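You operate a simulated robot arm through the tools that you are given. There is no shell and no other tool.

You run a simulated two-armed robot. Do the job below in one go: nothing can be reset, and whatever is moved stays where it is left.

## Task
Shut the middle drawer of the workbench. Then take the orange-band small ring and put it on the white plate. Then fetch the black brush from the top of the workbench and stand it on the top of the parts bench. Then take the middle inner ring on the top of the cooling bench and put it away on the inside of the top tray. Then take the orange puck and leave it on the grey cover. Then take the purple-band small ring on the top of the cooling bench and put it away on the top of the workbench. Then take the large bright ring on the top of the wash bench and put it away in the ring tray. Then lift the case lid open. Do these in the order given. Set down upright: black brush.

It is judged by the outcome, as a careful person would: the job done as asked, and still so three seconds after it is handed in. It fails if anything else is knocked over, pushed out of place, dropped, spilled or broken. A push-on lid holds only when it is set on centred and level and pressed home; a screw cap is set on level and turned clockwise until tight.

## Robot
Two 6-joint arms with three-finger grippers on one trunk, on a base that moves. Base frame: it is fixed to the floor where the robot stands at the start and does not move with it; the origin is under the middle of the robot, x ahead of it, y to its left, z up. Units: mm, rad, N and s.
The left shoulder is at the start at [40, 147, 1356], the right one opposite. With the tool pointing down near the work surface each hand reaches from about 340 to 560 mm from the robot's upright axis, wherever it stands, measured 20 degrees to its own side. Places, roughly: black brush (5x5x12 cm) [800, 1500, 900]; case lid [2400, -4000, 900]; grey cover [-1500, 2500, 750]; inside of the top tray [-2600, -4500, 900]; large bright ring (6x6x3 cm) [-1800, 900, 900]; middle drawer of the workbench [700, 100, 700]; middle inner ring (4x4x3 cm) [-1400, 2700, 900]; orange puck [-1750, 2750, 750]; orange-band small ring (5x5x2 cm) [900, 0, 900]; purple-band small ring (5x5x2 cm) [-1800, 2600, 900]; ring tray (33x22 cm) [-320, -1460, 860]; top of the parts bench [1700, -1900, 900]; top of the workbench [900, 700, 900]; white plate (7x7x2 cm) [1600, -2300, 900]. Payload 2.69 kg a hand.
The TCP of each hand is the grasp point between the finger pads, 29 mm short of the fingertips. In the tool frame z runs along the fingers and y along their closing line. The gripper opens to 120 mm; its body begins 78 mm behind the TCP.
Orientation is told as [roll, pitch, yaw] about the base's x, y, z axes, in that order, counted from this pose: with the fingers straight down and closing along the base's y, the tool's x points along the base's -x, its y along +y and its z along -z.

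## Interface
- The arms move only by the tool jog_arm. It takes "left_commands", "right_commands" or both (then of equal length, played together; a hand with none holds still); each is a list of rows, each a list of 7 numbers: the shift along the tool's x, y, z in cm, then the turn, a rotation vector about the tool's x, y, z in rad, then the opening, from 0 (shut) to 1 (fully open). In form: [[dx, dy, dz, ax, ay, az, hand], ...]. A call has 1 to 20 rows; each row shifts and turns the commanded pose from where the row before left it, along the tool's axes as they then stand. A row lasts 0.2 s, in which the tool goes at most 50 mm and 0.15 rad; a call with a longer step from one row to the next is refused whole, and so is a gripper value outside its range. A pose out of reach is approached as far as the arm can. The call stops where the force on the tool passes 40 N (or 10 N more than at its start, if that is more) or the arm is blocked; 0.2 s more then pass. The fingers move at their own pace (about 96.1 mm/s each) and stop on an object; they squeeze with about 45 N. The grip force told is the motor's: it shows also when the fingers shut on nothing. Time passes only in rows, and 0.2 s behind the last, so rows that do not move let the fingers close. The reply holds the time, the measured pose of the TCP, the force on the tool along the base axes, the opening and the grip force, in the units named above and with some noise, with the torque about the TCP (base axes, N m) and any sound that the robot's microphone picked up, and new pictures: "pictures" is both (left out), scene, wrist or none (wrist: the cameras of the hands that moved).
- Cameras (640 x 400 px; columns grow to the right, rows downward): "scene" is now at [97.2, 8.1, 1563.9]; the picture's right is [0.10, -0.99, -0.00], its down [-0.77, -0.08, -0.64] and it looks along [0.64, 0.06, -0.77] (base axes); focal length 264 px, centre (320, 200). "left" rides on the left gripper at [63, 0, -104] in its tool frame; the picture's right is [0.00, 1.00, 0.00], its down [-0.83, 0.00, -0.56] and it looks along [-0.56, 0.00, 0.83] (tool axes); focal length 275 px, centre (320, 200). "right" rides on the right gripper at [63, 0, -104] in its tool frame; the picture's right is [0.00, 1.00, 0.00], its down [-0.83, 0.00, -0.56] and it looks along [-0.56, 0.00, 0.83] (tool axes); focal length 275 px, centre (320, 200). There is no depth. A picture from a camera that has moved, and an enlarged one, comes with that camera's place and axes in the base frame and with its lens.
- raise_lower(by): moves the trunk up (or, below 0, down) by that many mm; the arms and the scene camera ride with it, the base frame stays. It gives what a move gives, with no picture.
- base_move(legs): drives the robot by 1 to 6 legs, each [ahead, turn to the left] in mm and rad, along the robot's own axes; the way and the turn of a leg run together, so that a leg with both is an arc; at most 1500 mm and 3.142 rad a leg. The arms and the cameras ride along, it lands a little off, and it stops where it bumps. It gives what a move gives, and a new picture of the scene camera.
- turn_head(pan, tilt): turns the head with the scene camera to pan (to the left, within 1.501 rad either way) and tilt (down, from -0.506 to 1.204), counted from straight ahead of the robot. It gives what a move gives, and a new picture of the scene camera.
- close_up(camera, box): a new picture of the part [left, top, right, bottom] of that camera's present view, enlarged. It takes no simulated time.
- finish_job(): hands the job in; it is judged then, once.

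Nothing tells you exact positions but the pictures and the camera data. Unless the task says otherwise, let go and move clear before handing in.

The tools are called after "Request:" as name(argument=value, ...) on one line, values as JSON. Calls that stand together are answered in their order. jog_arm: Moves the arms, as the interface text tells. Its arguments: {"type":"object","properties":{"left_commands":{"type":"array","items":{"type":"array","items":{"type":"number"}}},"right_commands":{"type":"array","items":{"type":"array","items":{"type":"number"}}},"pictures":{"type":"string","enum":["both","scene","wrist","none"]}},"required":[]} The other tools are called the same way: raise_lower (by) moves the trunk up or down; base_move (legs) drives the base; turn_head (pan, tilt) turns the head that bears the scene camera; close_up (camera, box) takes an enlarged picture of a part of a camera's view; finish_job () hands the job in.

At the start:

```text
t: 0.0
left_ee_pos: [515.2, 166.8, 1054.9]
left_tcp_rot: [0.001, 0.001, 0.0]
left_ft_force: [-0.1, -0.1, 0.0]
left_torque: [-0.01, 0.05, 0.03]
left_grip_width: 119.9
left_grasp_force: 0.1
right_ee_pos: [492.8, -253.3, 999.8]
right_tcp_rot: [-0.001, 0.0, 0.003]
right_ft_force: [0.4, -0.1, 0.1]
right_torque: [0.0, 0.03, -0.01]
right_grip_width: 120.2
right_grasp_force: 0.1
trunk travel left (down, up): [-483.0, 14.0]
robot x, y, heading: [2.3, 0.8, -0.002]
head pan, tilt (commanded): [0.101, 0.878]
```

scene: 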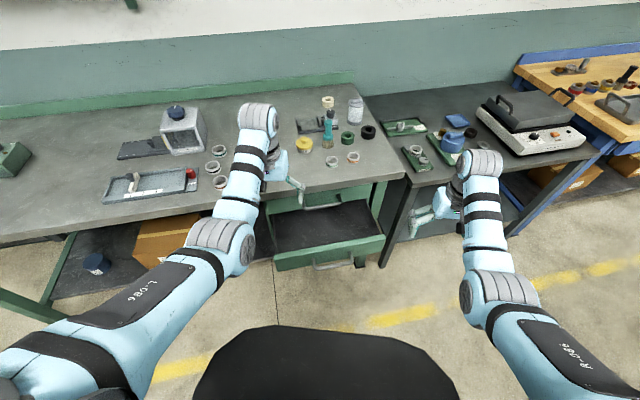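
right: 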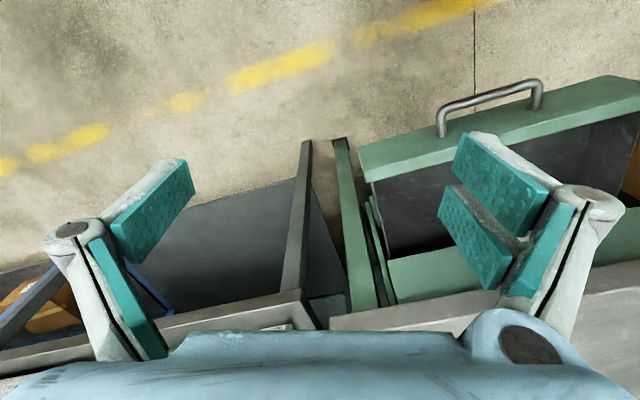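
left: 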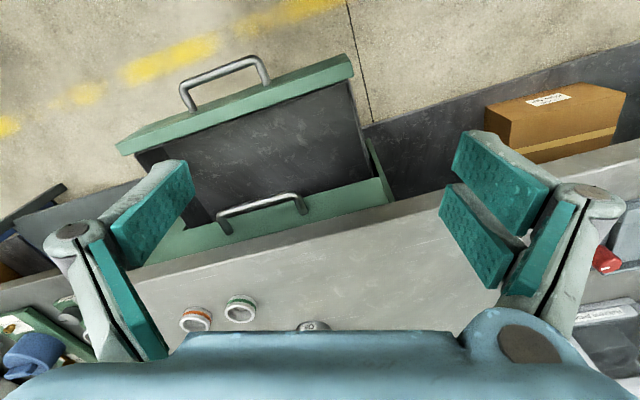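

I see the workbench ahead with an open drawer below it, small rings on top near the front, and the parts bench off to the right. First I'll look closer at the drawer and the rings before moving.

Request:
close_up(camera="scene", box=[240, 80, 440, 280])

Request:
close_up(camera="left", box=[100, 40, 420, 340])

Request:
close_up(camera="scene", box=[380, 30, 640, 200])

```text
2.00 times, centred on (340, 180) of scene
camera zoom: at [97.2, 8.1, 1563.9], right [0.1, -0.99, 0.0], down [-0.77, -0.08, -0.64], along [0.64, 0.06, -0.77], focal length 529 px, centre (280, 240)
```

zoom: 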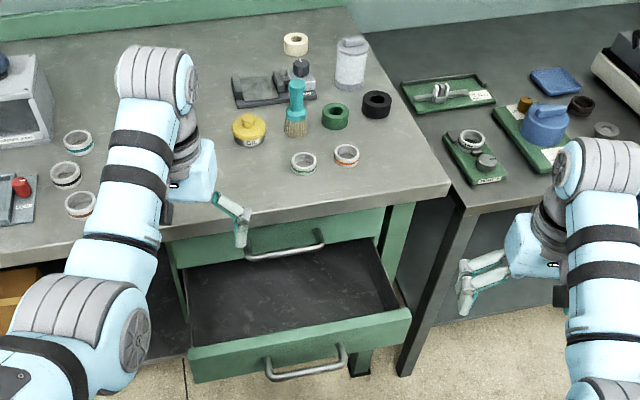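

```text
1.33 times, centred on (260, 190) of left
camera zoom: at [454.4, 166.0, 1159.1], right [0.0, 1.0, 0.0], down [0.83, 0.0, 0.56], along [0.56, 0.0, -0.83], focal length 367 px, centre (400, 213)
```

zoom: 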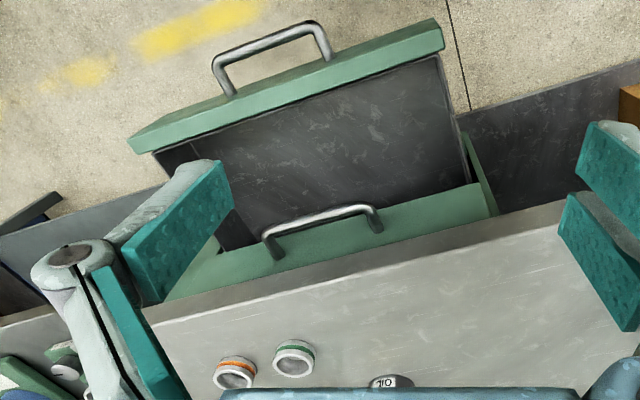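

```text
2.35 times, centred on (510, 115) of scene
camera zoom: at [97.2, 8.1, 1563.9], right [0.1, -0.99, 0.0], down [-0.77, -0.08, -0.64], along [0.64, 0.06, -0.77], focal length 622 px, centre (-127, 400)
```

zoom: 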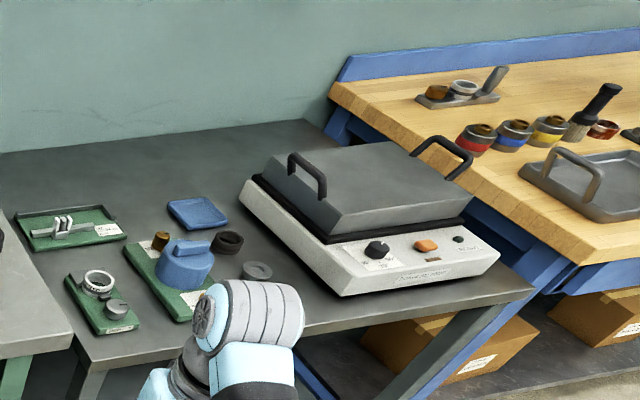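

The open drawer's front sits near x≈540, z≈690. The bench is turned roughly 0.2 rad relative to me. I'll tilt the head to see the drawer stack and the bench edge better.

Request:
turn_head(pan=0.0, tilt=1.1)

Request:
turn_head(pan=0.0, tilt=0.6)

Request:
turn_head(pan=1.2, tilt=0.5)

Request:
turn_head(pan=-1.2, tilt=0.4)

```text
t: 0.8
left_ee_pos: [515.9, 167.2, 1054.5]
left_tcp_rot: [-0.001, -0.001, -0.001]
left_ft_force: [-0.5, 0.0, -0.3]
left_torque: [0.0, -0.02, 0.01]
left_grip_width: 119.9
left_grasp_force: 0.0
right_ee_pos: [492.8, -252.0, 1000.7]
right_tcp_rot: [-0.001, 0.0, 0.001]
right_ft_force: [0.0, -0.8, 0.9]
right_torque: [0.01, -0.02, 0.01]
right_grip_width: 119.9
right_grasp_force: 0.0
trunk travel left (down, up): [-483.0, 14.0]
robot x, y, heading: [1.3, -2.1, 0.001]
head pan, tilt (commanded): [0.0, 1.1]
camera scene: at [84.0, 0.3, 1548.4], right [0.0, -1.0, 0.0], down [-0.89, 0.0, -0.45], along [0.45, 0.0, -0.89], focal length 264 px, centre (320, 200)
```

scene: 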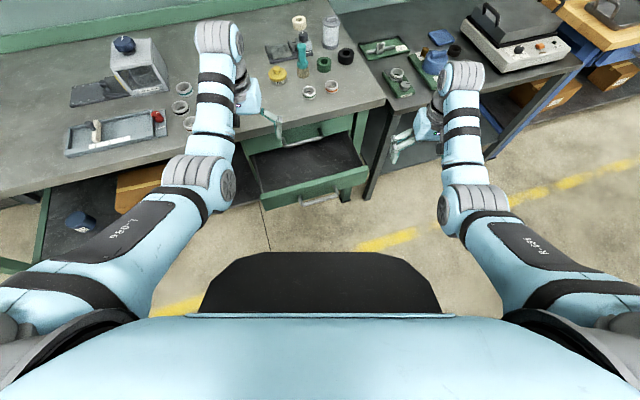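

```text
t: 1.7
left_ee_pos: [515.3, 166.1, 1055.9]
left_tcp_rot: [-0.002, 0.001, 0.0]
left_ft_force: [-0.4, 0.4, -0.2]
left_torque: [0.04, -0.01, 0.02]
left_grip_width: 119.8
left_grasp_force: 0.0
right_ee_pos: [493.3, -253.4, 1001.1]
right_tcp_rot: [0.002, 0.0, -0.001]
right_ft_force: [-0.2, -0.7, 0.1]
right_torque: [0.01, 0.01, 0.05]
right_grip_width: 120.1
right_grasp_force: 0.0
trunk travel left (down, up): [-483.0, 14.0]
robot x, y, heading: [2.2, -1.9, 0.0]
head pan, tilt (commanded): [0.0, 0.6]
camera scene: at [109.2, 0.3, 1586.9], right [0.0, -1.0, 0.0], down [-0.57, 0.0, -0.82], along [0.82, 0.0, -0.57], focal length 264 px, centre (320, 200)
```

scene: 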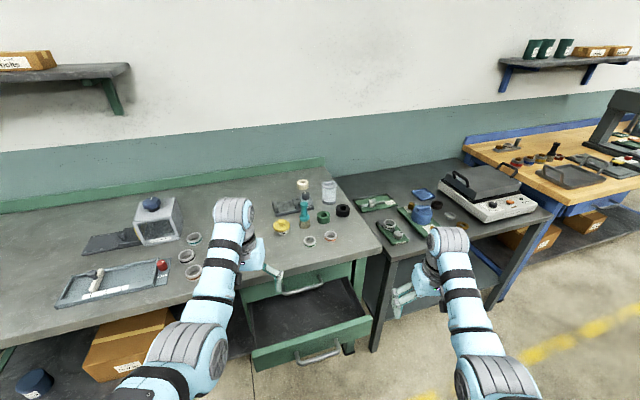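

```text
t: 3.1
left_ee_pos: [516.4, 166.9, 1055.8]
left_tcp_rot: [-0.002, -0.001, -0.001]
left_ft_force: [0.2, -0.7, -0.2]
left_torque: [0.02, -0.02, -0.03]
left_grip_width: 119.9
left_grasp_force: 0.1
right_ee_pos: [493.2, -252.8, 999.5]
right_tcp_rot: [0.0, 0.0, 0.0]
right_ft_force: [-1.0, -0.7, 0.1]
right_torque: [0.04, 0.03, -0.01]
right_grip_width: 120.1
right_grasp_force: 0.1
trunk travel left (down, up): [-483.0, 14.0]
robot x, y, heading: [2.9, -5.0, -0.005]
head pan, tilt (commanded): [1.201, 0.499]
camera scene: at [53.9, 85.1, 1596.1], right [0.93, -0.36, 0.0], down [-0.17, -0.45, -0.88], along [0.32, 0.82, -0.48], focal length 264 px, centre (320, 200)
```

scene: 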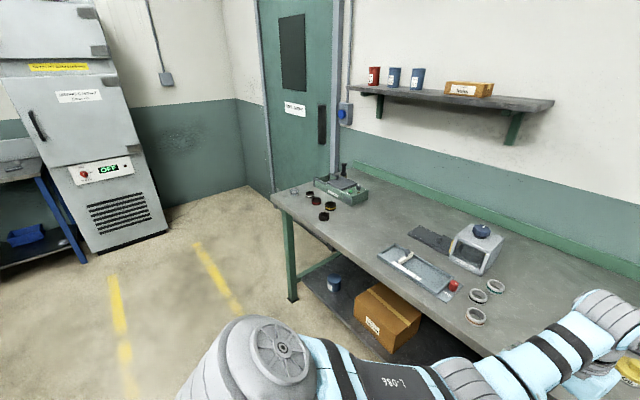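

```text
t: 5.3
left_ee_pos: [516.5, 165.8, 1054.8]
left_tcp_rot: [-0.002, 0.001, 0.001]
left_ft_force: [-0.2, 0.1, -0.4]
left_torque: [0.02, 0.0, 0.01]
left_grip_width: 120.1
left_grasp_force: 0.0
right_ee_pos: [492.1, -252.4, 1000.1]
right_tcp_rot: [0.0, 0.0, 0.0]
right_ft_force: [0.6, -0.2, 0.0]
right_torque: [-0.01, 0.01, -0.02]
right_grip_width: 120.1
right_grasp_force: 0.1
trunk travel left (down, up): [-483.0, 14.0]
robot x, y, heading: [1.1, 2.4, -0.002]
head pan, tilt (commanded): [-1.201, 0.4]
camera scene: at [54.5, -86.0, 1605.2], right [-0.93, -0.36, 0.0], down [-0.14, 0.36, -0.92], along [0.33, -0.86, -0.39], focal length 264 px, centre (320, 200)
```

scene: 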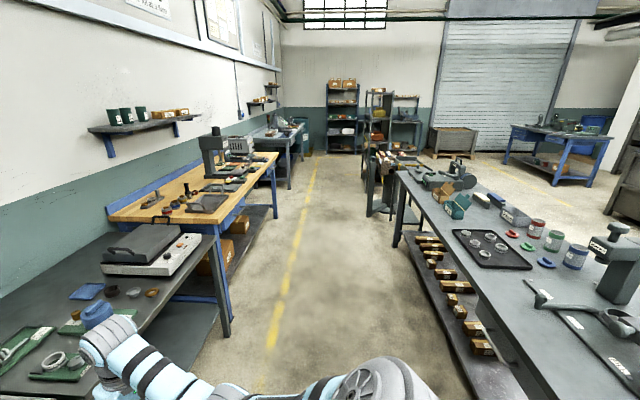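

Surveyed the room: workbench ahead and to the left, parts bench (wooden top) to the right, a long island bench behind right. Next I'll turn left to face the workbench squarely and re-measure the drawer.

Request:
base_move(legs=[[0, 0.22]])

Request:
turn_head(pan=-0.15, tilt=1.0)

Request:
close_up(camera="scene", box=[220, 80, 420, 240])

Request:
close_up(camera="right", box=[0, 0, 640, 400])

Request:
close_up(camera="left", box=[0, 0, 640, 400])

```text
t: 6.5
left_ee_pos: [467.8, 274.5, 1055.4]
left_tcp_rot: [0.001, 0.001, 0.221]
left_ft_force: [-0.5, -0.4, -0.6]
left_torque: [-0.02, -0.02, 0.02]
left_grip_width: 120.0
left_grasp_force: 0.0
right_ee_pos: [536.5, -140.6, 999.5]
right_tcp_rot: [0.003, 0.0, 0.219]
right_ft_force: [1.3, -1.1, 0.4]
right_torque: [0.0, 0.03, 0.01]
right_grip_width: 120.0
right_grasp_force: 0.0
trunk travel left (down, up): [-483.0, 14.0]
robot x, y, heading: [1.8, -1.7, 0.219]
head pan, tilt (commanded): [-1.201, 0.4]
camera scene: at [72.3, -74.2, 1605.1], right [-0.83, -0.56, 0.0], down [-0.22, 0.32, -0.92], along [0.51, -0.77, -0.39], focal length 264 px, centre (320, 200)
```

scene: 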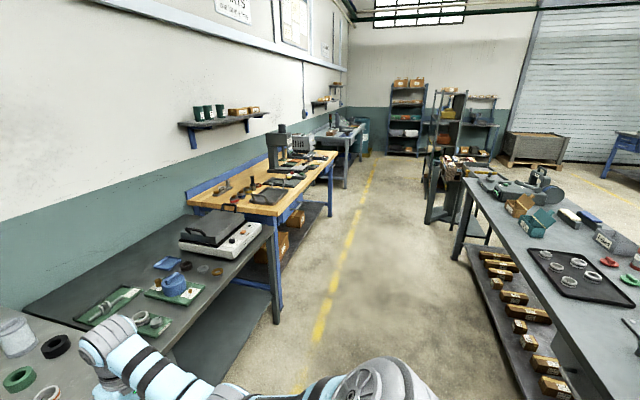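

```text
t: 7.8
left_ee_pos: [465.9, 274.7, 1053.7]
left_tcp_rot: [0.0, 0.0, 0.219]
left_ft_force: [-0.4, 0.6, 0.0]
left_torque: [0.01, 0.0, -0.02]
left_grip_width: 120.0
left_grasp_force: 0.0
right_ee_pos: [535.2, -139.3, 1000.9]
right_tcp_rot: [0.0, 0.0, 0.221]
right_ft_force: [0.4, -0.6, 0.8]
right_torque: [-0.03, 0.0, 0.0]
right_grip_width: 119.8
right_grasp_force: 0.1
trunk travel left (down, up): [-483.0, 14.0]
robot x, y, heading: [-0.7, 2.5, 0.218]
head pan, tilt (commanded): [-0.15, 1.0]
camera scene: at [90.0, 9.2, 1555.0], right [0.07, -1.0, 0.0], down [-0.84, -0.06, -0.54], along [0.54, 0.04, -0.84], focal length 264 px, centre (320, 200)
```

scene: 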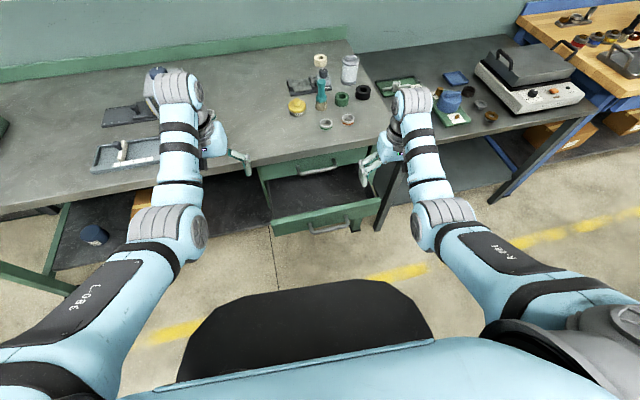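

```text
2.50 times, centred on (320, 160) of scene
camera zoom: at [90.0, 9.2, 1555.0], right [0.07, -1.0, 0.0], down [-0.84, -0.06, -0.54], along [0.54, 0.04, -0.84], focal length 661 px, centre (320, 300)
```

zoom: 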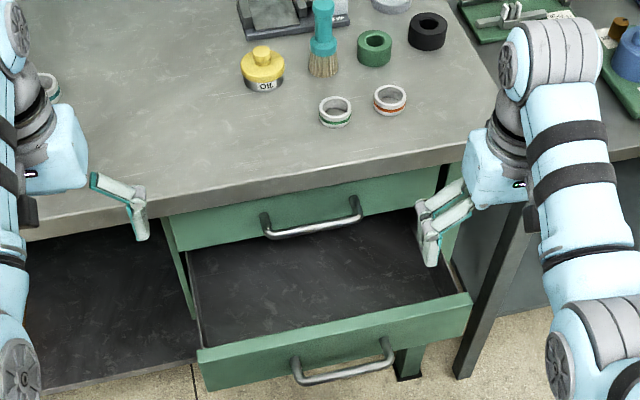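

```text
1.00 times, centred on (320, 200) of right (not enlarged: the box is as wide or as high as the picture)
camera zoom: at [475.5, -153.3, 1104.1], right [-0.22, 0.97, 0.0], down [0.81, 0.18, 0.56], along [0.54, 0.12, -0.83], focal length 275 px, centre (320, 200)
```

zoom: 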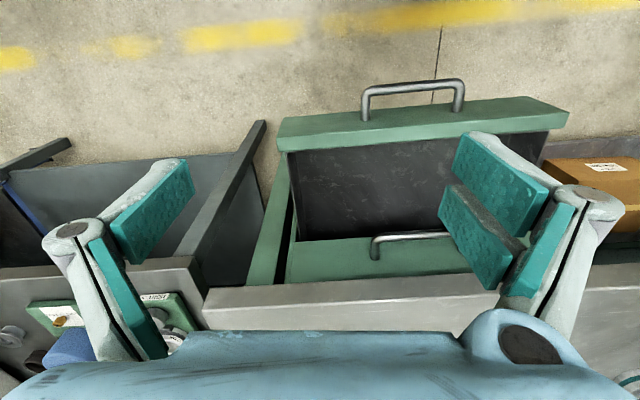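

```text
1.00 times, centred on (320, 200) of left (not enlarged: the box is as wide or as high as the picture)
camera zoom: at [407.3, 260.3, 1159.2], right [-0.21, 0.98, 0.0], down [0.81, 0.18, 0.56], along [0.54, 0.12, -0.83], focal length 275 px, centre (320, 200)
```

zoom: 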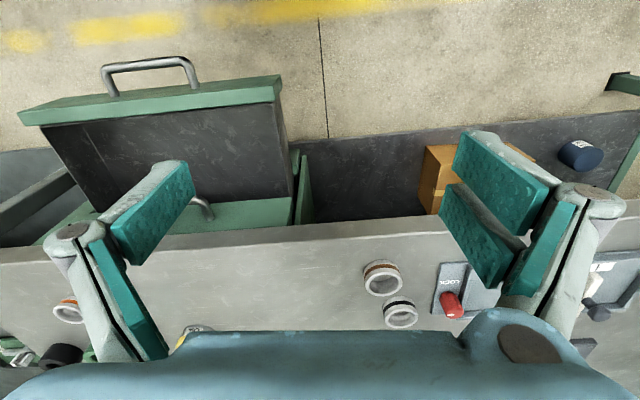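

The open drawer's face is about 580 mm ahead, centred, at z≈610–730, with its handle near z=670. The bench is at a yaw of about 0.29. I'll finish squaring up, tip the right hand to point forward with the fingers shut, and draw the left arm back.

Request:
base_move(legs=[[0, 0.07]])

Request:
jog_arm(right_commands=[[0, 0, 0, 0, -0.143, 0, 0], [0, 0, 0, 0, -0.143, 0, 0], [0, 0, 0, 0, -0.143, 0, 0], [0, 0, 0, 0, -0.143, 0, 0], [0, 0, 0, 0, -0.143, 0, 0], [0, 0, 0, 0, -0.143, 0, 0], [0, 0, 0, 0, -0.143, 0, 0], [0, 0, 0, 0, -0.143, 0, 0], [0, 0, 0, 0, -0.143, 0, 0], [0, 0, 0, 0, -0.143, 0, 0], [0, 0, 0, 0, -0.141, 0, 0]], left_commands=[[1, 0, 0, 0, 0, 0, 1], [1, 0, 0, 0, 0, 0, 1], [1, 0, 0, 0, 0, 0, 1], [1, 0, 0, 0, 0, 0, 1], [1, 0, 0, 0, 0, 0, 1], [1, 0, 0, 0, 0, 0, 1], [1, 0, 0, 0, 0, 0, 1], [1, 0, 0, 0, 0, 0, 1], [1, 0, 0, 0, 0, 0, 1], [1, 0, 0, 0, 0, 0, 1], [1, 0, 0, 0, 0, 0, 1]])

```text
t: 8.6
left_ee_pos: [447.6, 304.8, 1056.2]
left_tcp_rot: [0.002, 0.0, 0.29]
left_ft_force: [0.6, -0.3, 0.4]
left_torque: [0.03, -0.06, 0.01]
left_grip_width: 120.3
left_grasp_force: 0.0
right_ee_pos: [545.1, -104.9, 1000.1]
right_tcp_rot: [0.002, -0.001, 0.287]
right_ft_force: [-0.1, -0.8, -0.8]
right_torque: [0.01, 0.03, -0.02]
right_grip_width: 119.7
right_grasp_force: 0.1
trunk travel left (down, up): [-483.0, 14.0]
robot x, y, heading: [1.3, -3.4, 0.29]
head pan, tilt (commanded): [-0.15, 1.0]
camera scene: at [89.6, 12.9, 1555.0], right [0.14, -0.99, 0.0], down [-0.83, -0.12, -0.54], along [0.53, 0.08, -0.84], focal length 264 px, centre (320, 200)
```

scene: 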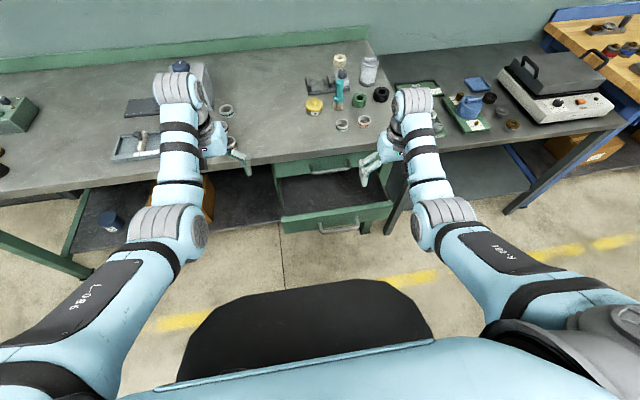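

```text
t: 11.0
left_ee_pos: [404.3, 284.1, 1001.4]
left_tcp_rot: [-0.001, -0.001, 0.29]
left_ft_force: [-0.3, 0.5, -0.1]
left_torque: [0.0, 0.03, -0.01]
left_grip_width: 120.1
left_grasp_force: 0.1
left hand out of reach, approached as far as the arm can: row 1, 2, 3, 4, 5, 6, 7, 8, 9, 10, 11
right_ee_pos: [544.8, -102.1, 999.3]
right_tcp_rot: [-0.791, -1.57, 1.08]
right_ft_force: [0.3, -0.5, -0.6]
right_torque: [0.0, 0.04, -0.01]
right_grip_width: 0.0
right_grasp_force: 28.9
trunk travel left (down, up): [-483.0, 14.0]
robot x, y, heading: [-0.1, 3.6, 0.293]
head pan, tilt (commanded): [-0.15, 1.0]
camera scene: at [89.0, 15.8, 1555.0], right [0.14, -0.99, 0.0], down [-0.83, -0.12, -0.54], along [0.53, 0.07, -0.84], focal length 264 px, centre (320, 200)
camera right: at [445.4, -131.4, 936.7], right [-0.29, 0.96, -0.01], down [-0.53, -0.15, 0.83], along [0.8, 0.24, 0.56], focal length 275 px, centre (320, 200)
camera left: at [345.6, 265.9, 1106.1], right [-0.28, 0.96, 0.0], down [0.8, 0.23, 0.56], along [0.53, 0.16, -0.83], focal length 275 px, centre (320, 200)
```

scene: 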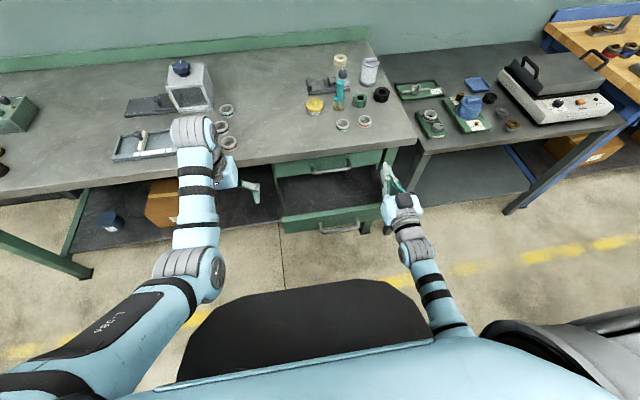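
right: 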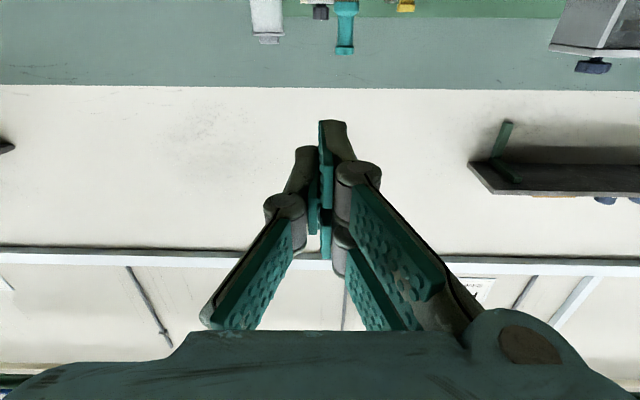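
left: 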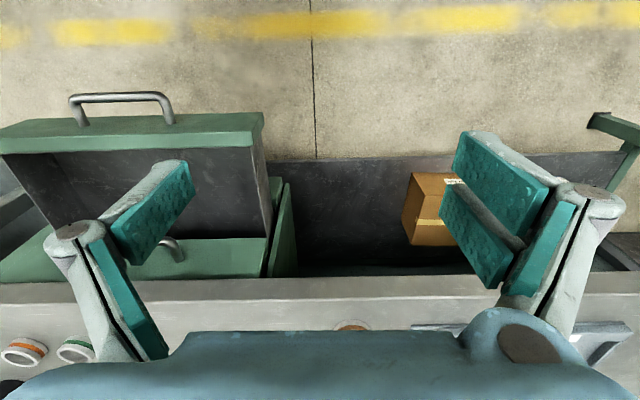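

The right hand now points forward with the fingers shut. I'll slide it left to the drawer's middle and back a little, then lower the trunk to drawer height.

Request:
jog_arm(right_commands=[[0, 2, -1.5, 0, 0, 0, 0], [0, 3, -2, 0, 0, 0, 0], [0, 3, -2, 0, 0, 0, 0], [0, 2.6, -1.5, 0, 0, 0, 0]], pictures="none")

Request:
raise_lower(by=-200)

Request:
turn_head(pan=-0.2, tilt=0.9)

Request:
close_up(camera="scene", box=[220, 100, 460, 300])

Request:
close_up(camera="right", box=[0, 0, 640, 400])

```text
t: 12.0
left_ee_pos: [404.4, 283.1, 1001.9]
left_tcp_rot: [0.0, -0.001, 0.289]
left_ft_force: [0.2, -0.4, -0.5]
left_torque: [-0.01, 0.01, 0.0]
left_grip_width: 120.0
left_grasp_force: 0.0
right_ee_pos: [456.4, -40.6, 1001.5]
right_tcp_rot: [-1.721, -1.479, 2.04]
right_ft_force: [-0.4, 0.5, 0.2]
right_torque: [0.03, -0.05, 0.0]
right_grip_width: 0.0
right_grasp_force: 28.3
trunk travel left (down, up): [-483.0, 14.0]
robot x, y, heading: [-1.2, -1.1, 0.292]
head pan, tilt (commanded): [-0.15, 1.0]
```

```text
t: 14.2
left_ee_pos: [405.4, 283.9, 801.6]
left_tcp_rot: [-0.001, -0.002, 0.29]
left_ft_force: [0.0, -0.1, -1.0]
left_torque: [-0.03, 0.0, -0.02]
left_grip_width: 120.0
left_grasp_force: 0.0
right_ee_pos: [456.0, -39.0, 800.8]
right_tcp_rot: [-1.701, -1.482, 2.022]
right_ft_force: [-0.2, -0.1, -0.6]
right_torque: [0.0, -0.03, 0.0]
right_grip_width: 0.1
right_grasp_force: 28.4
trunk travel left (down, up): [-283.0, 214.0]
robot x, y, heading: [-1.9, 0.4, 0.289]
head pan, tilt (commanded): [-0.15, 1.0]
```

```text
t: 14.9
left_ee_pos: [404.7, 284.1, 802.1]
left_tcp_rot: [0.0, -0.001, 0.288]
left_ft_force: [0.2, 0.3, -0.5]
left_torque: [0.02, -0.02, 0.03]
left_grip_width: 120.0
left_grasp_force: 0.0
right_ee_pos: [455.7, -40.0, 798.7]
right_tcp_rot: [-1.676, -1.483, 1.994]
right_ft_force: [0.3, -0.5, 0.6]
right_torque: [-0.03, 0.01, -0.01]
right_grip_width: 0.1
right_grasp_force: 28.3
trunk travel left (down, up): [-283.0, 214.0]
robot x, y, heading: [-4.5, -3.0, 0.285]
head pan, tilt (commanded): [-0.201, 0.901]
camera scene: at [95.0, 12.8, 1361.9], right [0.09, -1.0, 0.0], down [-0.78, -0.07, -0.62], along [0.62, 0.06, -0.78], focal length 264 px, centre (320, 200)
```

scene: 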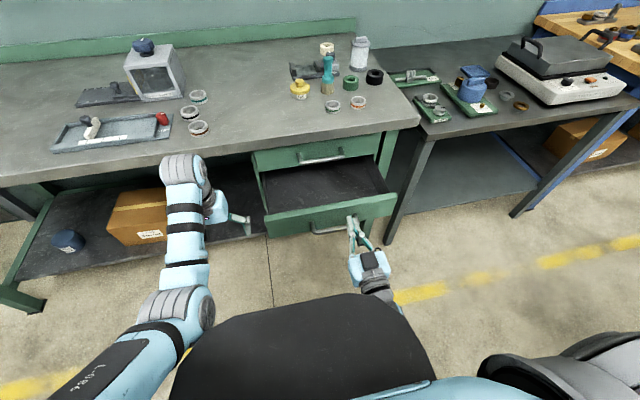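

```text
2.00 times, centred on (340, 200) of scene
camera zoom: at [95.0, 12.8, 1361.9], right [0.09, -1.0, 0.0], down [-0.78, -0.07, -0.62], along [0.62, 0.06, -0.78], focal length 529 px, centre (280, 200)
```

zoom: 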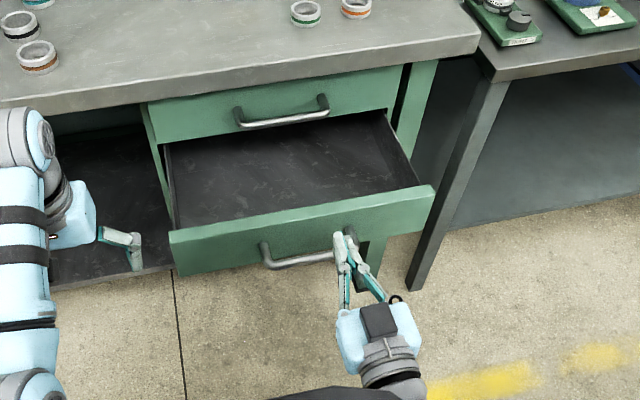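

```text
1.00 times, centred on (320, 200) of right (not enlarged: the box is as wide or as high as the picture)
camera zoom: at [359.5, -77.1, 735.7], right [-0.31, 0.95, -0.09], down [-0.56, -0.1, 0.82], along [0.77, 0.31, 0.56], focal length 275 px, centre (320, 200)
```

zoom: 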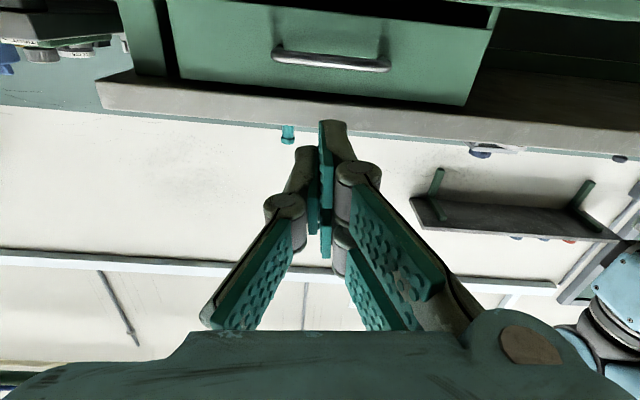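

The drawer face spans about z=600–723 with the handle at about 665. I'll go down so the fingertips are at about z=703, centre on the drawer, then push it forward.

Request:
raise_lower(by=-96)

Request:
jog_arm(right_commands=[[0, 1.7, 0, 0, 0, 0, 0], [0, 0, 1, 0, 0, 0, 0], [0, 0, 1, 0, 0, 0, 0], [0, 0, 1, 0, 0, 0, 0], [0, 0, 1, 0, 0, 0, 0], [0, 0, 1, 0, 0, 0, 0], [0, 0, 1, 0, 0, 0, 0], [0, 0, 1, 0, 0, 0, 0], [0, 0, 1, 0, 0, 0, 0]])

```text
t: 15.8
left_ee_pos: [405.7, 284.0, 723.1]
left_tcp_rot: [0.002, 0.001, 0.29]
left_ft_force: [0.6, 0.8, -0.1]
left_torque: [0.01, 0.0, -0.02]
left_grip_width: 120.0
left_grasp_force: 0.0
right_ee_pos: [458.6, -50.2, 793.1]
right_tcp_rot: [-2.62, -1.381, 2.914]
right_ft_force: [0.4, 0.4, 0.5]
right_torque: [0.02, 0.02, 0.0]
right_grip_width: 0.0
right_grasp_force: 29.0
trunk travel left (down, up): [-205.0, 292.0]
robot x, y, heading: [-0.4, -0.8, 0.293]
head pan, tilt (commanded): [-0.201, 0.901]
stopped: the arm was blocked; the commanded pose is now the measured one
```

```text
t: 17.5
left_ee_pos: [404.3, 283.8, 724.7]
left_tcp_rot: [0.0, -0.001, 0.29]
left_ft_force: [0.5, 0.4, 0.0]
left_torque: [-0.06, -0.04, -0.02]
left_grip_width: 120.0
left_grasp_force: 0.1
right_ee_pos: [475.3, -43.8, 783.3]
right_tcp_rot: [-2.272, -1.386, 2.559]
right_ft_force: [0.5, 0.1, 0.0]
right_torque: [0.0, 0.02, 0.02]
right_grip_width: 0.2
right_grasp_force: 28.3
trunk travel left (down, up): [-205.0, 292.0]
robot x, y, heading: [-2.6, -2.3, 0.293]
head pan, tilt (commanded): [-0.201, 0.901]
stopped in row 8 (right hand): the arm was blocked; the commanded pose is now the measured one
camera scene: at [94.8, 12.8, 1284.2], right [0.09, -1.0, 0.0], down [-0.78, -0.07, -0.62], along [0.62, 0.06, -0.78], focal length 264 px, centre (320, 200)
camera right: at [385.6, -79.2, 709.0], right [-0.27, 0.95, -0.15], down [-0.66, -0.07, 0.75], along [0.7, 0.3, 0.64], focal length 275 px, centre (320, 200)
```

scene: 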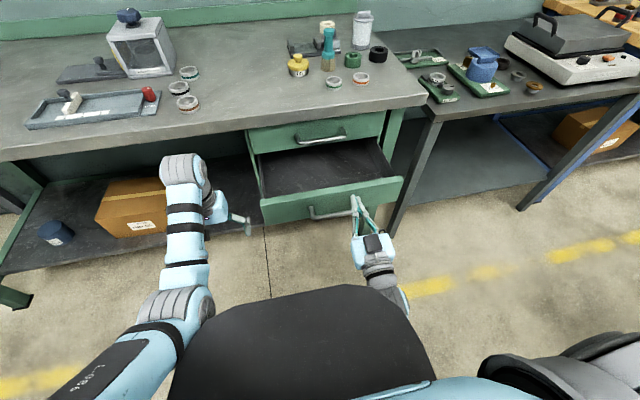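
right: 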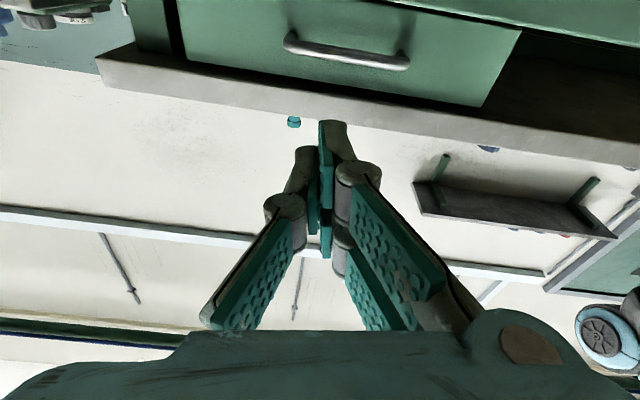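

The right arm got blocked against the robot's own base while the trunk was going down, because the wrist is too close in. I'll raise the trunk a little, back the base off, and reach further forward with the hand tilted slightly down.

Request:
raise_lower(by=80)

Request:
base_move(legs=[[-130, 0]])

Request:
jog_arm(right_commands=[[0, 0, 0, 0, 0.14, 0, 0], [0, 0, 0, 0, 0, 0.15, 0], [0, 0, 2, 0, 0.14, 0, 0], [0, 0, 2, 0, 0.14, 0, 0], [0, 0, 2, 0, 0, 0, 0], [0, 0, 2, 0, 0, 0, 0], [0, 0, 2, 0, 0, 0, 0]])

```text
t: 18.7
left_ee_pos: [405.1, 284.7, 803.9]
left_tcp_rot: [0.0, 0.001, 0.29]
left_ft_force: [0.4, -0.3, 0.0]
left_torque: [-0.03, 0.0, -0.01]
left_grip_width: 119.8
left_grasp_force: 0.1
right_ee_pos: [476.3, -42.7, 856.9]
right_tcp_rot: [-2.214, -1.391, 2.505]
right_ft_force: [0.0, 0.7, 0.0]
right_torque: [-0.01, -0.03, 0.01]
right_grip_width: 0.1
right_grasp_force: 28.7
trunk travel left (down, up): [-285.0, 212.0]
robot x, y, heading: [0.8, -1.0, 0.292]
head pan, tilt (commanded): [-0.201, 0.901]
```

```text
t: 20.0
left_ee_pos: [281.9, 248.9, 803.2]
left_tcp_rot: [0.0, 0.0, 0.29]
left_ft_force: [-0.1, -0.6, 0.1]
left_torque: [0.0, -0.01, 0.04]
left_grip_width: 120.1
left_grasp_force: 0.0
right_ee_pos: [352.5, -78.0, 857.7]
right_tcp_rot: [-2.212, -1.393, 2.502]
right_ft_force: [0.1, 0.7, 0.0]
right_torque: [-0.02, 0.02, -0.01]
right_grip_width: 0.1
right_grasp_force: 28.5
trunk travel left (down, up): [-285.0, 212.0]
robot x, y, heading: [-122.9, -34.3, 0.291]
head pan, tilt (commanded): [-0.201, 0.901]
camera scene: at [-26.7, -23.4, 1363.8], right [0.09, -1.0, 0.0], down [-0.78, -0.07, -0.62], along [0.62, 0.05, -0.78], focal length 264 px, centre (320, 200)
```

scene: 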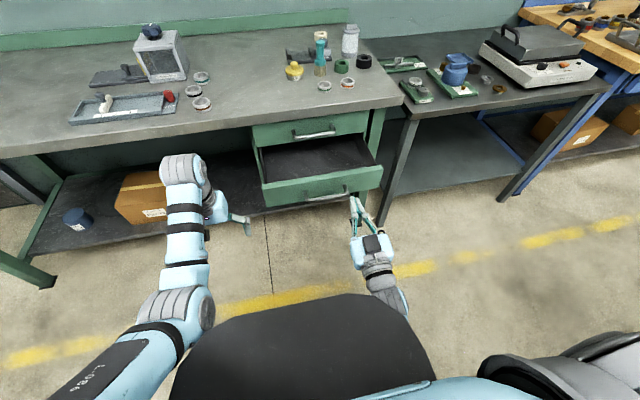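

```text
t: 21.6
left_ee_pos: [282.2, 248.0, 802.0]
left_tcp_rot: [0.0, -0.001, 0.29]
left_ft_force: [-0.4, 0.7, -0.5]
left_torque: [0.0, 0.01, -0.04]
left_grip_width: 119.9
left_grasp_force: 0.1
right_ee_pos: [409.2, -43.9, 865.7]
right_tcp_rot: [-1.799, -1.424, 2.148]
right_ft_force: [0.2, 0.3, -0.2]
right_torque: [0.04, 0.02, 0.02]
right_grip_width: 0.1
right_grasp_force: 28.7
right hand out of reach, approached as far as the arm can: row 1, 2, 3, 4
trunk travel left (down, up): [-285.0, 212.0]
robot x, y, heading: [-124.6, -41.1, 0.285]
head pan, tilt (commanded): [-0.201, 0.901]
camera scene: at [-27.5, -23.6, 1363.9], right [0.09, -1.0, 0.0], down [-0.78, -0.07, -0.62], along [0.62, 0.06, -0.78], focal length 264 px, centre (320, 200)
camera right: at [317.5, -87.9, 800.5], right [-0.34, 0.93, -0.15], down [-0.59, -0.09, 0.8], along [0.73, 0.36, 0.58], focal length 275 px, centre (320, 200)
```

scene: 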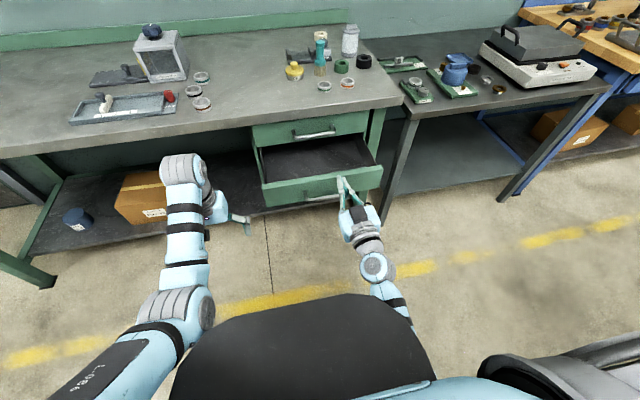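
right: 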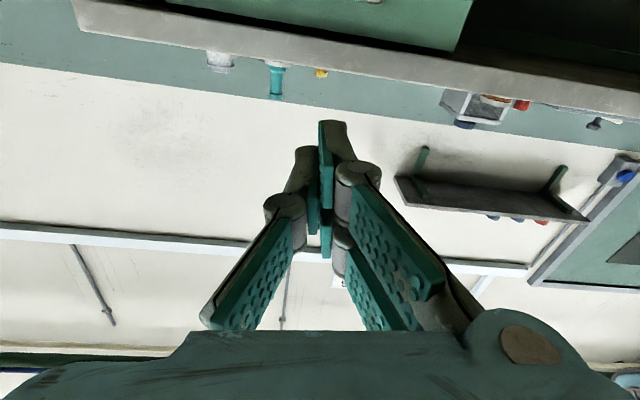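

The arm has extended but the wrist angle hasn't followed fully. I'll send a still row to read the settled pose.

Request:
jog_arm(right_commands=[[0, 0, 1, 0, 0, 0, 0], [0, 0, 0, 0, 0, 0, 0]], pictures="wrist")

```text
t: 22.2
left_ee_pos: [281.2, 247.6, 803.4]
left_tcp_rot: [0.001, -0.002, 0.289]
left_ft_force: [-0.1, -0.4, -0.3]
left_torque: [0.02, 0.04, 0.04]
left_grip_width: 119.9
left_grasp_force: 0.0
right_ee_pos: [420.1, -32.1, 873.1]
right_tcp_rot: [-1.927, -1.442, 2.275]
right_ft_force: [-0.1, 0.2, 0.1]
right_torque: [0.0, 0.01, 0.0]
right_grip_width: 0.0
right_grasp_force: 28.3
trunk travel left (down, up): [-285.0, 212.0]
robot x, y, heading: [-121.9, -36.1, 0.291]
head pan, tilt (commanded): [-0.201, 0.901]
camera right: at [327.7, -75.7, 805.7], right [-0.34, 0.93, -0.13], down [-0.59, -0.11, 0.8], along [0.73, 0.34, 0.59], focal length 275 px, centre (320, 200)
```

right: 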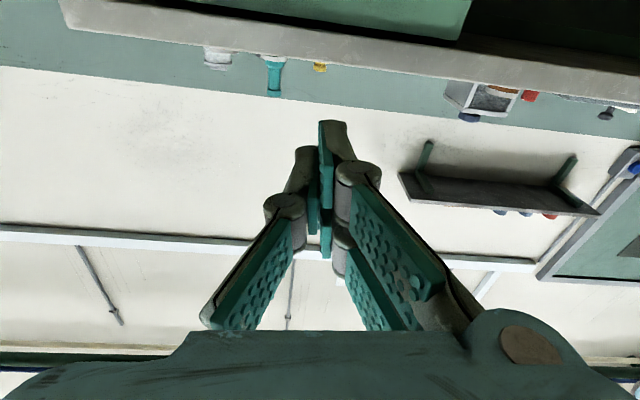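

Only part of that rotation took. The hand is now at a comfortable reach in line with the drawer centre, so I'll redo the tilt-down correction and then lower.

Request:
jog_arm(right_commands=[[0, 0, 0, 0, 0, 0.118, 0], [0, 0, 0, 0, 0.11, 0, 0], [0, 0, 0, 0, 0.11, 0, 0], [0, 0, 0, 0, 0.11, 0, 0], [0, 0, 2, 0, 0, 0, 0], [0, 0, 2, 0, 0, 0, 0]], pictures="none")

Request:
raise_lower(by=-100)

Request:
close_up(camera="scene", box=[220, 80, 460, 320])

Request:
close_up(camera="right", box=[0, 0, 640, 400])

```text
t: 23.6
left_ee_pos: [281.5, 248.3, 803.0]
left_tcp_rot: [-0.001, 0.0, 0.29]
left_ft_force: [-0.6, 0.0, 0.0]
left_torque: [0.0, -0.02, 0.02]
left_grip_width: 120.2
left_grasp_force: 0.0
right_ee_pos: [456.1, -51.8, 801.8]
right_tcp_rot: [0.036, -1.311, 0.369]
right_ft_force: [-0.2, -0.6, 0.0]
right_torque: [-0.02, 0.0, -0.01]
right_grip_width: 0.0
right_grasp_force: 28.2
right hand out of reach, approached as far as the arm can: row 2, 3, 4
trunk travel left (down, up): [-285.0, 212.0]
robot x, y, heading: [-120.4, -32.9, 0.289]
head pan, tilt (commanded): [-0.201, 0.901]
```

```text
t: 24.9
left_ee_pos: [280.9, 248.5, 704.2]
left_tcp_rot: [0.001, 0.0, 0.29]
left_ft_force: [0.0, -0.8, 0.2]
left_torque: [-0.01, 0.0, -0.01]
left_grip_width: 120.0
left_grasp_force: 0.0
right_ee_pos: [456.4, -51.2, 703.2]
right_tcp_rot: [0.038, -1.311, 0.369]
right_ft_force: [-0.5, 0.0, -0.1]
right_torque: [0.0, 0.02, -0.01]
right_grip_width: 0.0
right_grasp_force: 28.7
trunk travel left (down, up): [-185.0, 312.0]
robot x, y, heading: [-121.7, -39.7, 0.289]
head pan, tilt (commanded): [-0.201, 0.901]
```

```text
1.67 times, centred on (340, 200) of scene
camera zoom: at [-28.2, -23.9, 1264.7], right [0.09, -1.0, 0.0], down [-0.78, -0.07, -0.62], along [0.62, 0.06, -0.78], focal length 441 px, centre (287, 200)
```

zoom: 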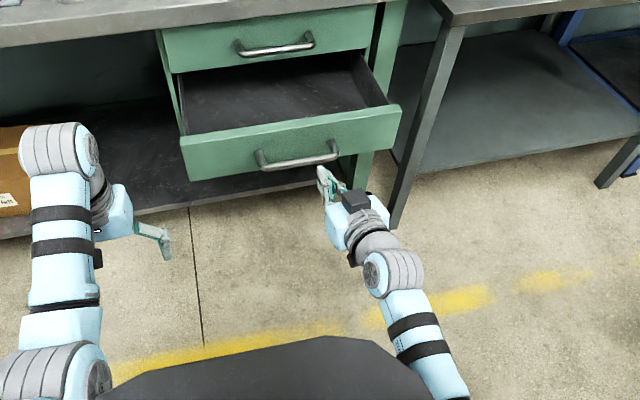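

```text
1.00 times, centred on (320, 200) of right (not enlarged: the box is as wide or as high as the picture)
camera zoom: at [349.5, -96.6, 669.3], right [-0.4, 0.92, 0.01], down [-0.29, -0.13, 0.95], along [0.87, 0.37, 0.32], focal length 275 px, centre (320, 200)
```

zoom: 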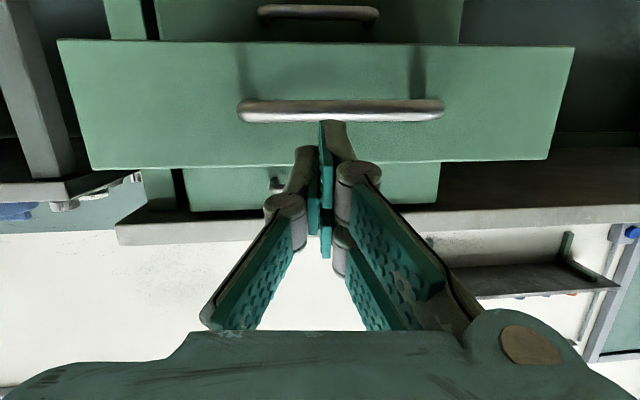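

All three drawers are visible now, and the open one is the middle one. The hand is centred at z≈703 and about 107 mm from its face. I'll drive ahead 85 mm, square up the hand, and push with the arm.

Request:
base_move(legs=[[85, 0]])

Request:
jog_arm(right_commands=[[-1.25, 0, -0.35, 0.115, 0, 0, 0], [-0.27, 0, 0.96, 0, 0, 0, 0], [-0.27, 0, 0.96, 0, 0, 0, 0], [-0.27, 0, 0.96, 0, 0, 0, 0], [-0.27, 0, 0.96, 0, 0, 0, 0], [-0.27, 0, 0.96, 0, 0, 0, 0], [-0.27, 0, 0.96, 0, 0, 0, 0], [-0.27, 0, 0.96, 0, 0, 0, 0], [-0.27, 0, 0.96, 0, 0, 0, 0]])

```text
t: 26.0
left_ee_pos: [363.5, 272.5, 703.8]
left_tcp_rot: [0.0, 0.0, 0.292]
left_ft_force: [0.7, -1.2, -0.3]
left_torque: [0.01, -0.01, 0.01]
left_grip_width: 119.9
left_grasp_force: 0.1
right_ee_pos: [538.9, -26.8, 703.2]
right_tcp_rot: [0.037, -1.309, 0.37]
right_ft_force: [0.4, 0.0, 0.2]
right_torque: [0.02, -0.02, 0.01]
right_grip_width: 0.0
right_grasp_force: 28.2
trunk travel left (down, up): [-185.0, 312.0]
robot x, y, heading: [-39.1, -14.2, 0.298]
head pan, tilt (commanded): [-0.201, 0.901]
camera scene: at [53.8, 0.7, 1264.7], right [0.09, -1.0, 0.0], down [-0.78, -0.07, -0.62], along [0.62, 0.06, -0.78], focal length 264 px, centre (320, 200)
```

scene: 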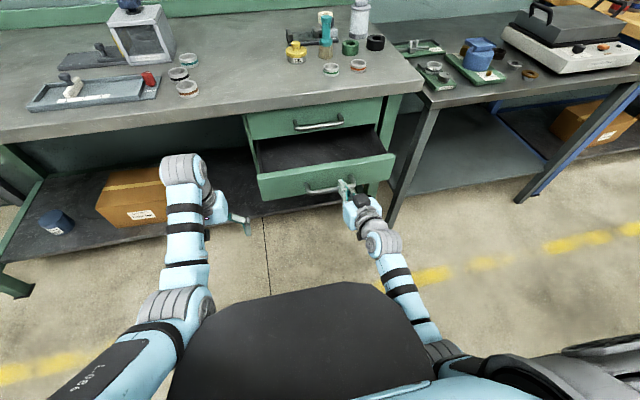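

```text
t: 28.0
left_ee_pos: [362.6, 272.3, 703.4]
left_tcp_rot: [0.001, 0.001, 0.291]
left_ft_force: [0.5, -0.3, 0.3]
left_torque: [0.0, -0.01, 0.01]
left_grip_width: 120.1
left_grasp_force: 0.0
right_ee_pos: [607.9, 1.9, 723.9]
right_tcp_rot: [-0.013, -1.406, 0.425]
right_ft_force: [0.7, 0.0, -0.7]
right_torque: [0.0, 0.01, 0.01]
right_grip_width: 0.5
right_grasp_force: 28.4
right hand out of reach, approached as far as the arm can: row 1, 2
trunk travel left (down, up): [-185.0, 312.0]
robot x, y, heading: [-44.2, -15.7, 0.291]
head pan, tilt (commanded): [-0.201, 0.901]
camera scene: at [53.7, 0.7, 1264.7], right [0.09, -1.0, 0.0], down [-0.78, -0.07, -0.62], along [0.62, 0.06, -0.78], focal length 264 px, centre (320, 200)
camera right: at [504.5, -43.4, 678.7], right [-0.4, 0.92, -0.01], down [-0.38, -0.16, 0.91], along [0.83, 0.37, 0.41], focal length 275 px, centre (320, 200)
```

scene: 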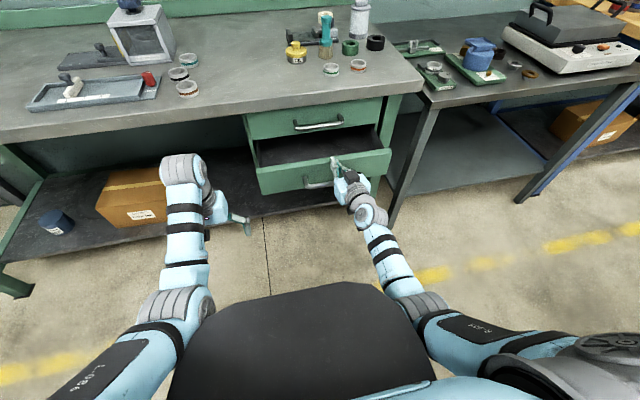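
right: 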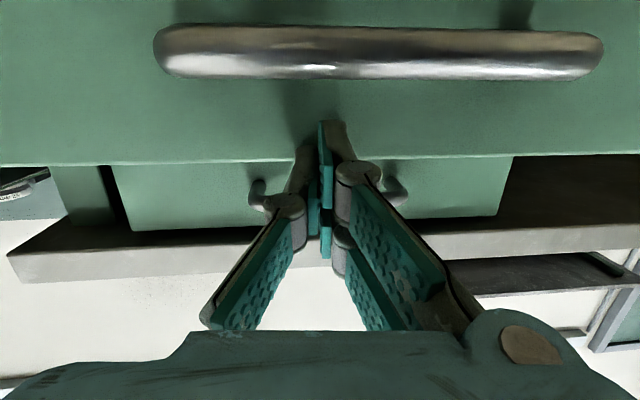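

The fingertips are at the drawer's upper face and the drawer may have begun to move. I'll zoom in to check the contact.

Request:
close_up(camera="scene", box=[240, 90, 420, 220])

```text
3.08 times, centred on (330, 155) of scene
camera zoom: at [53.7, 0.7, 1264.7], right [0.09, -1.0, 0.0], down [-0.78, -0.07, -0.62], along [0.62, 0.06, -0.78], focal length 814 px, centre (289, 338)
```

zoom: 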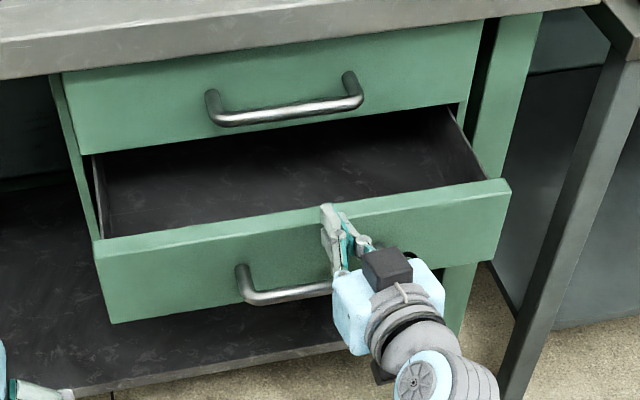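

The fingertips sit right at the panel's top edge, so I'll back off a touch, drop about 12 mm, straighten the hand, and push forward steadily.

Request:
jog_arm(right_commands=[[0.1, 0.1, -0.8, 0, 0, 0, 0], [1.2, 0, 0.2, 0.1, 0, 0, 0], [-0.16, 0, 0.98, 0, 0, 0, 0], [-0.16, 0, 0.98, 0, 0, 0, 0], [-0.16, 0, 0.98, 0, 0, 0, 0], [-0.16, 0, 0.98, 0, 0, 0, 0], [-0.16, 0, 0.98, 0, 0, 0, 0], [-0.16, 0, 0.98, 0, 0, 0, 0]])

Request:
close_up(camera="scene", box=[240, 90, 420, 220])

```text
t: 29.8
left_ee_pos: [362.8, 273.0, 704.4]
left_tcp_rot: [0.0, -0.001, 0.29]
left_ft_force: [0.1, -0.8, -0.2]
left_torque: [0.02, 0.02, 0.02]
left_grip_width: 120.1
left_grasp_force: 0.1
right_ee_pos: [661.7, -33.7, 729.8]
right_tcp_rot: [-0.108, -1.407, 0.42]
right_ft_force: [-0.7, -0.4, -1.0]
right_torque: [-0.01, 0.02, -0.03]
right_grip_width: 0.0
right_grasp_force: 28.8
right hand out of reach, approached as far as the arm can: row 2, 3, 4
trunk travel left (down, up): [-185.0, 312.0]
robot x, y, heading: [-41.4, -14.7, 0.289]
head pan, tilt (commanded): [-0.201, 0.901]
camera scene: at [53.7, 0.9, 1264.7], right [0.09, -1.0, 0.0], down [-0.78, -0.07, -0.62], along [0.62, 0.06, -0.78], focal length 264 px, centre (320, 200)
camera right: at [554.1, -68.0, 684.8], right [-0.31, 0.95, -0.02], down [-0.4, -0.11, 0.91], along [0.86, 0.29, 0.41], focal length 275 px, centre (320, 200)
```

scene: 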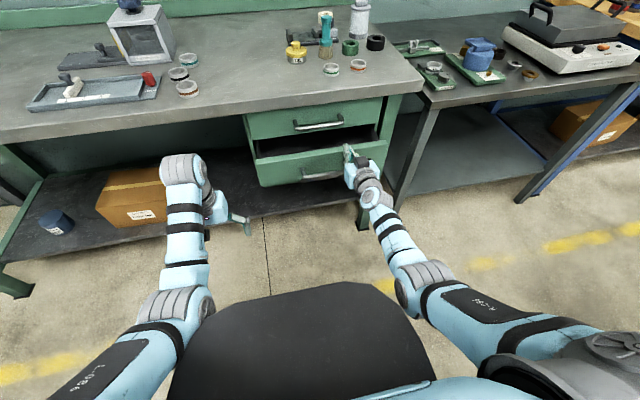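
right: 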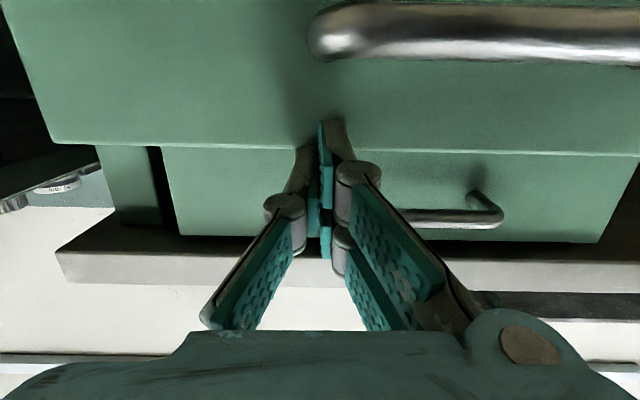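

```text
3.08 times, centred on (330, 155) of scene
camera zoom: at [53.7, 0.9, 1264.7], right [0.09, -1.0, 0.0], down [-0.78, -0.07, -0.62], along [0.62, 0.06, -0.78], focal length 814 px, centre (289, 338)
```

zoom: 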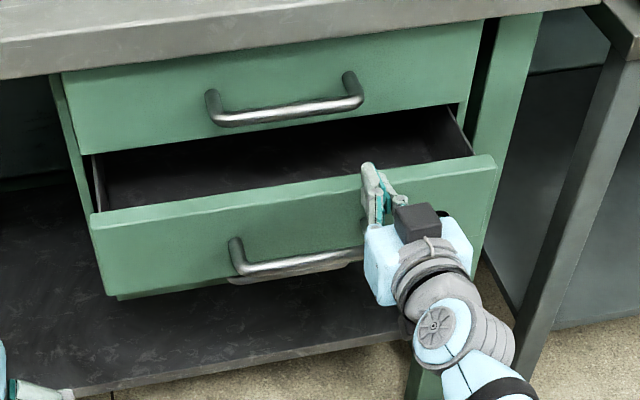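

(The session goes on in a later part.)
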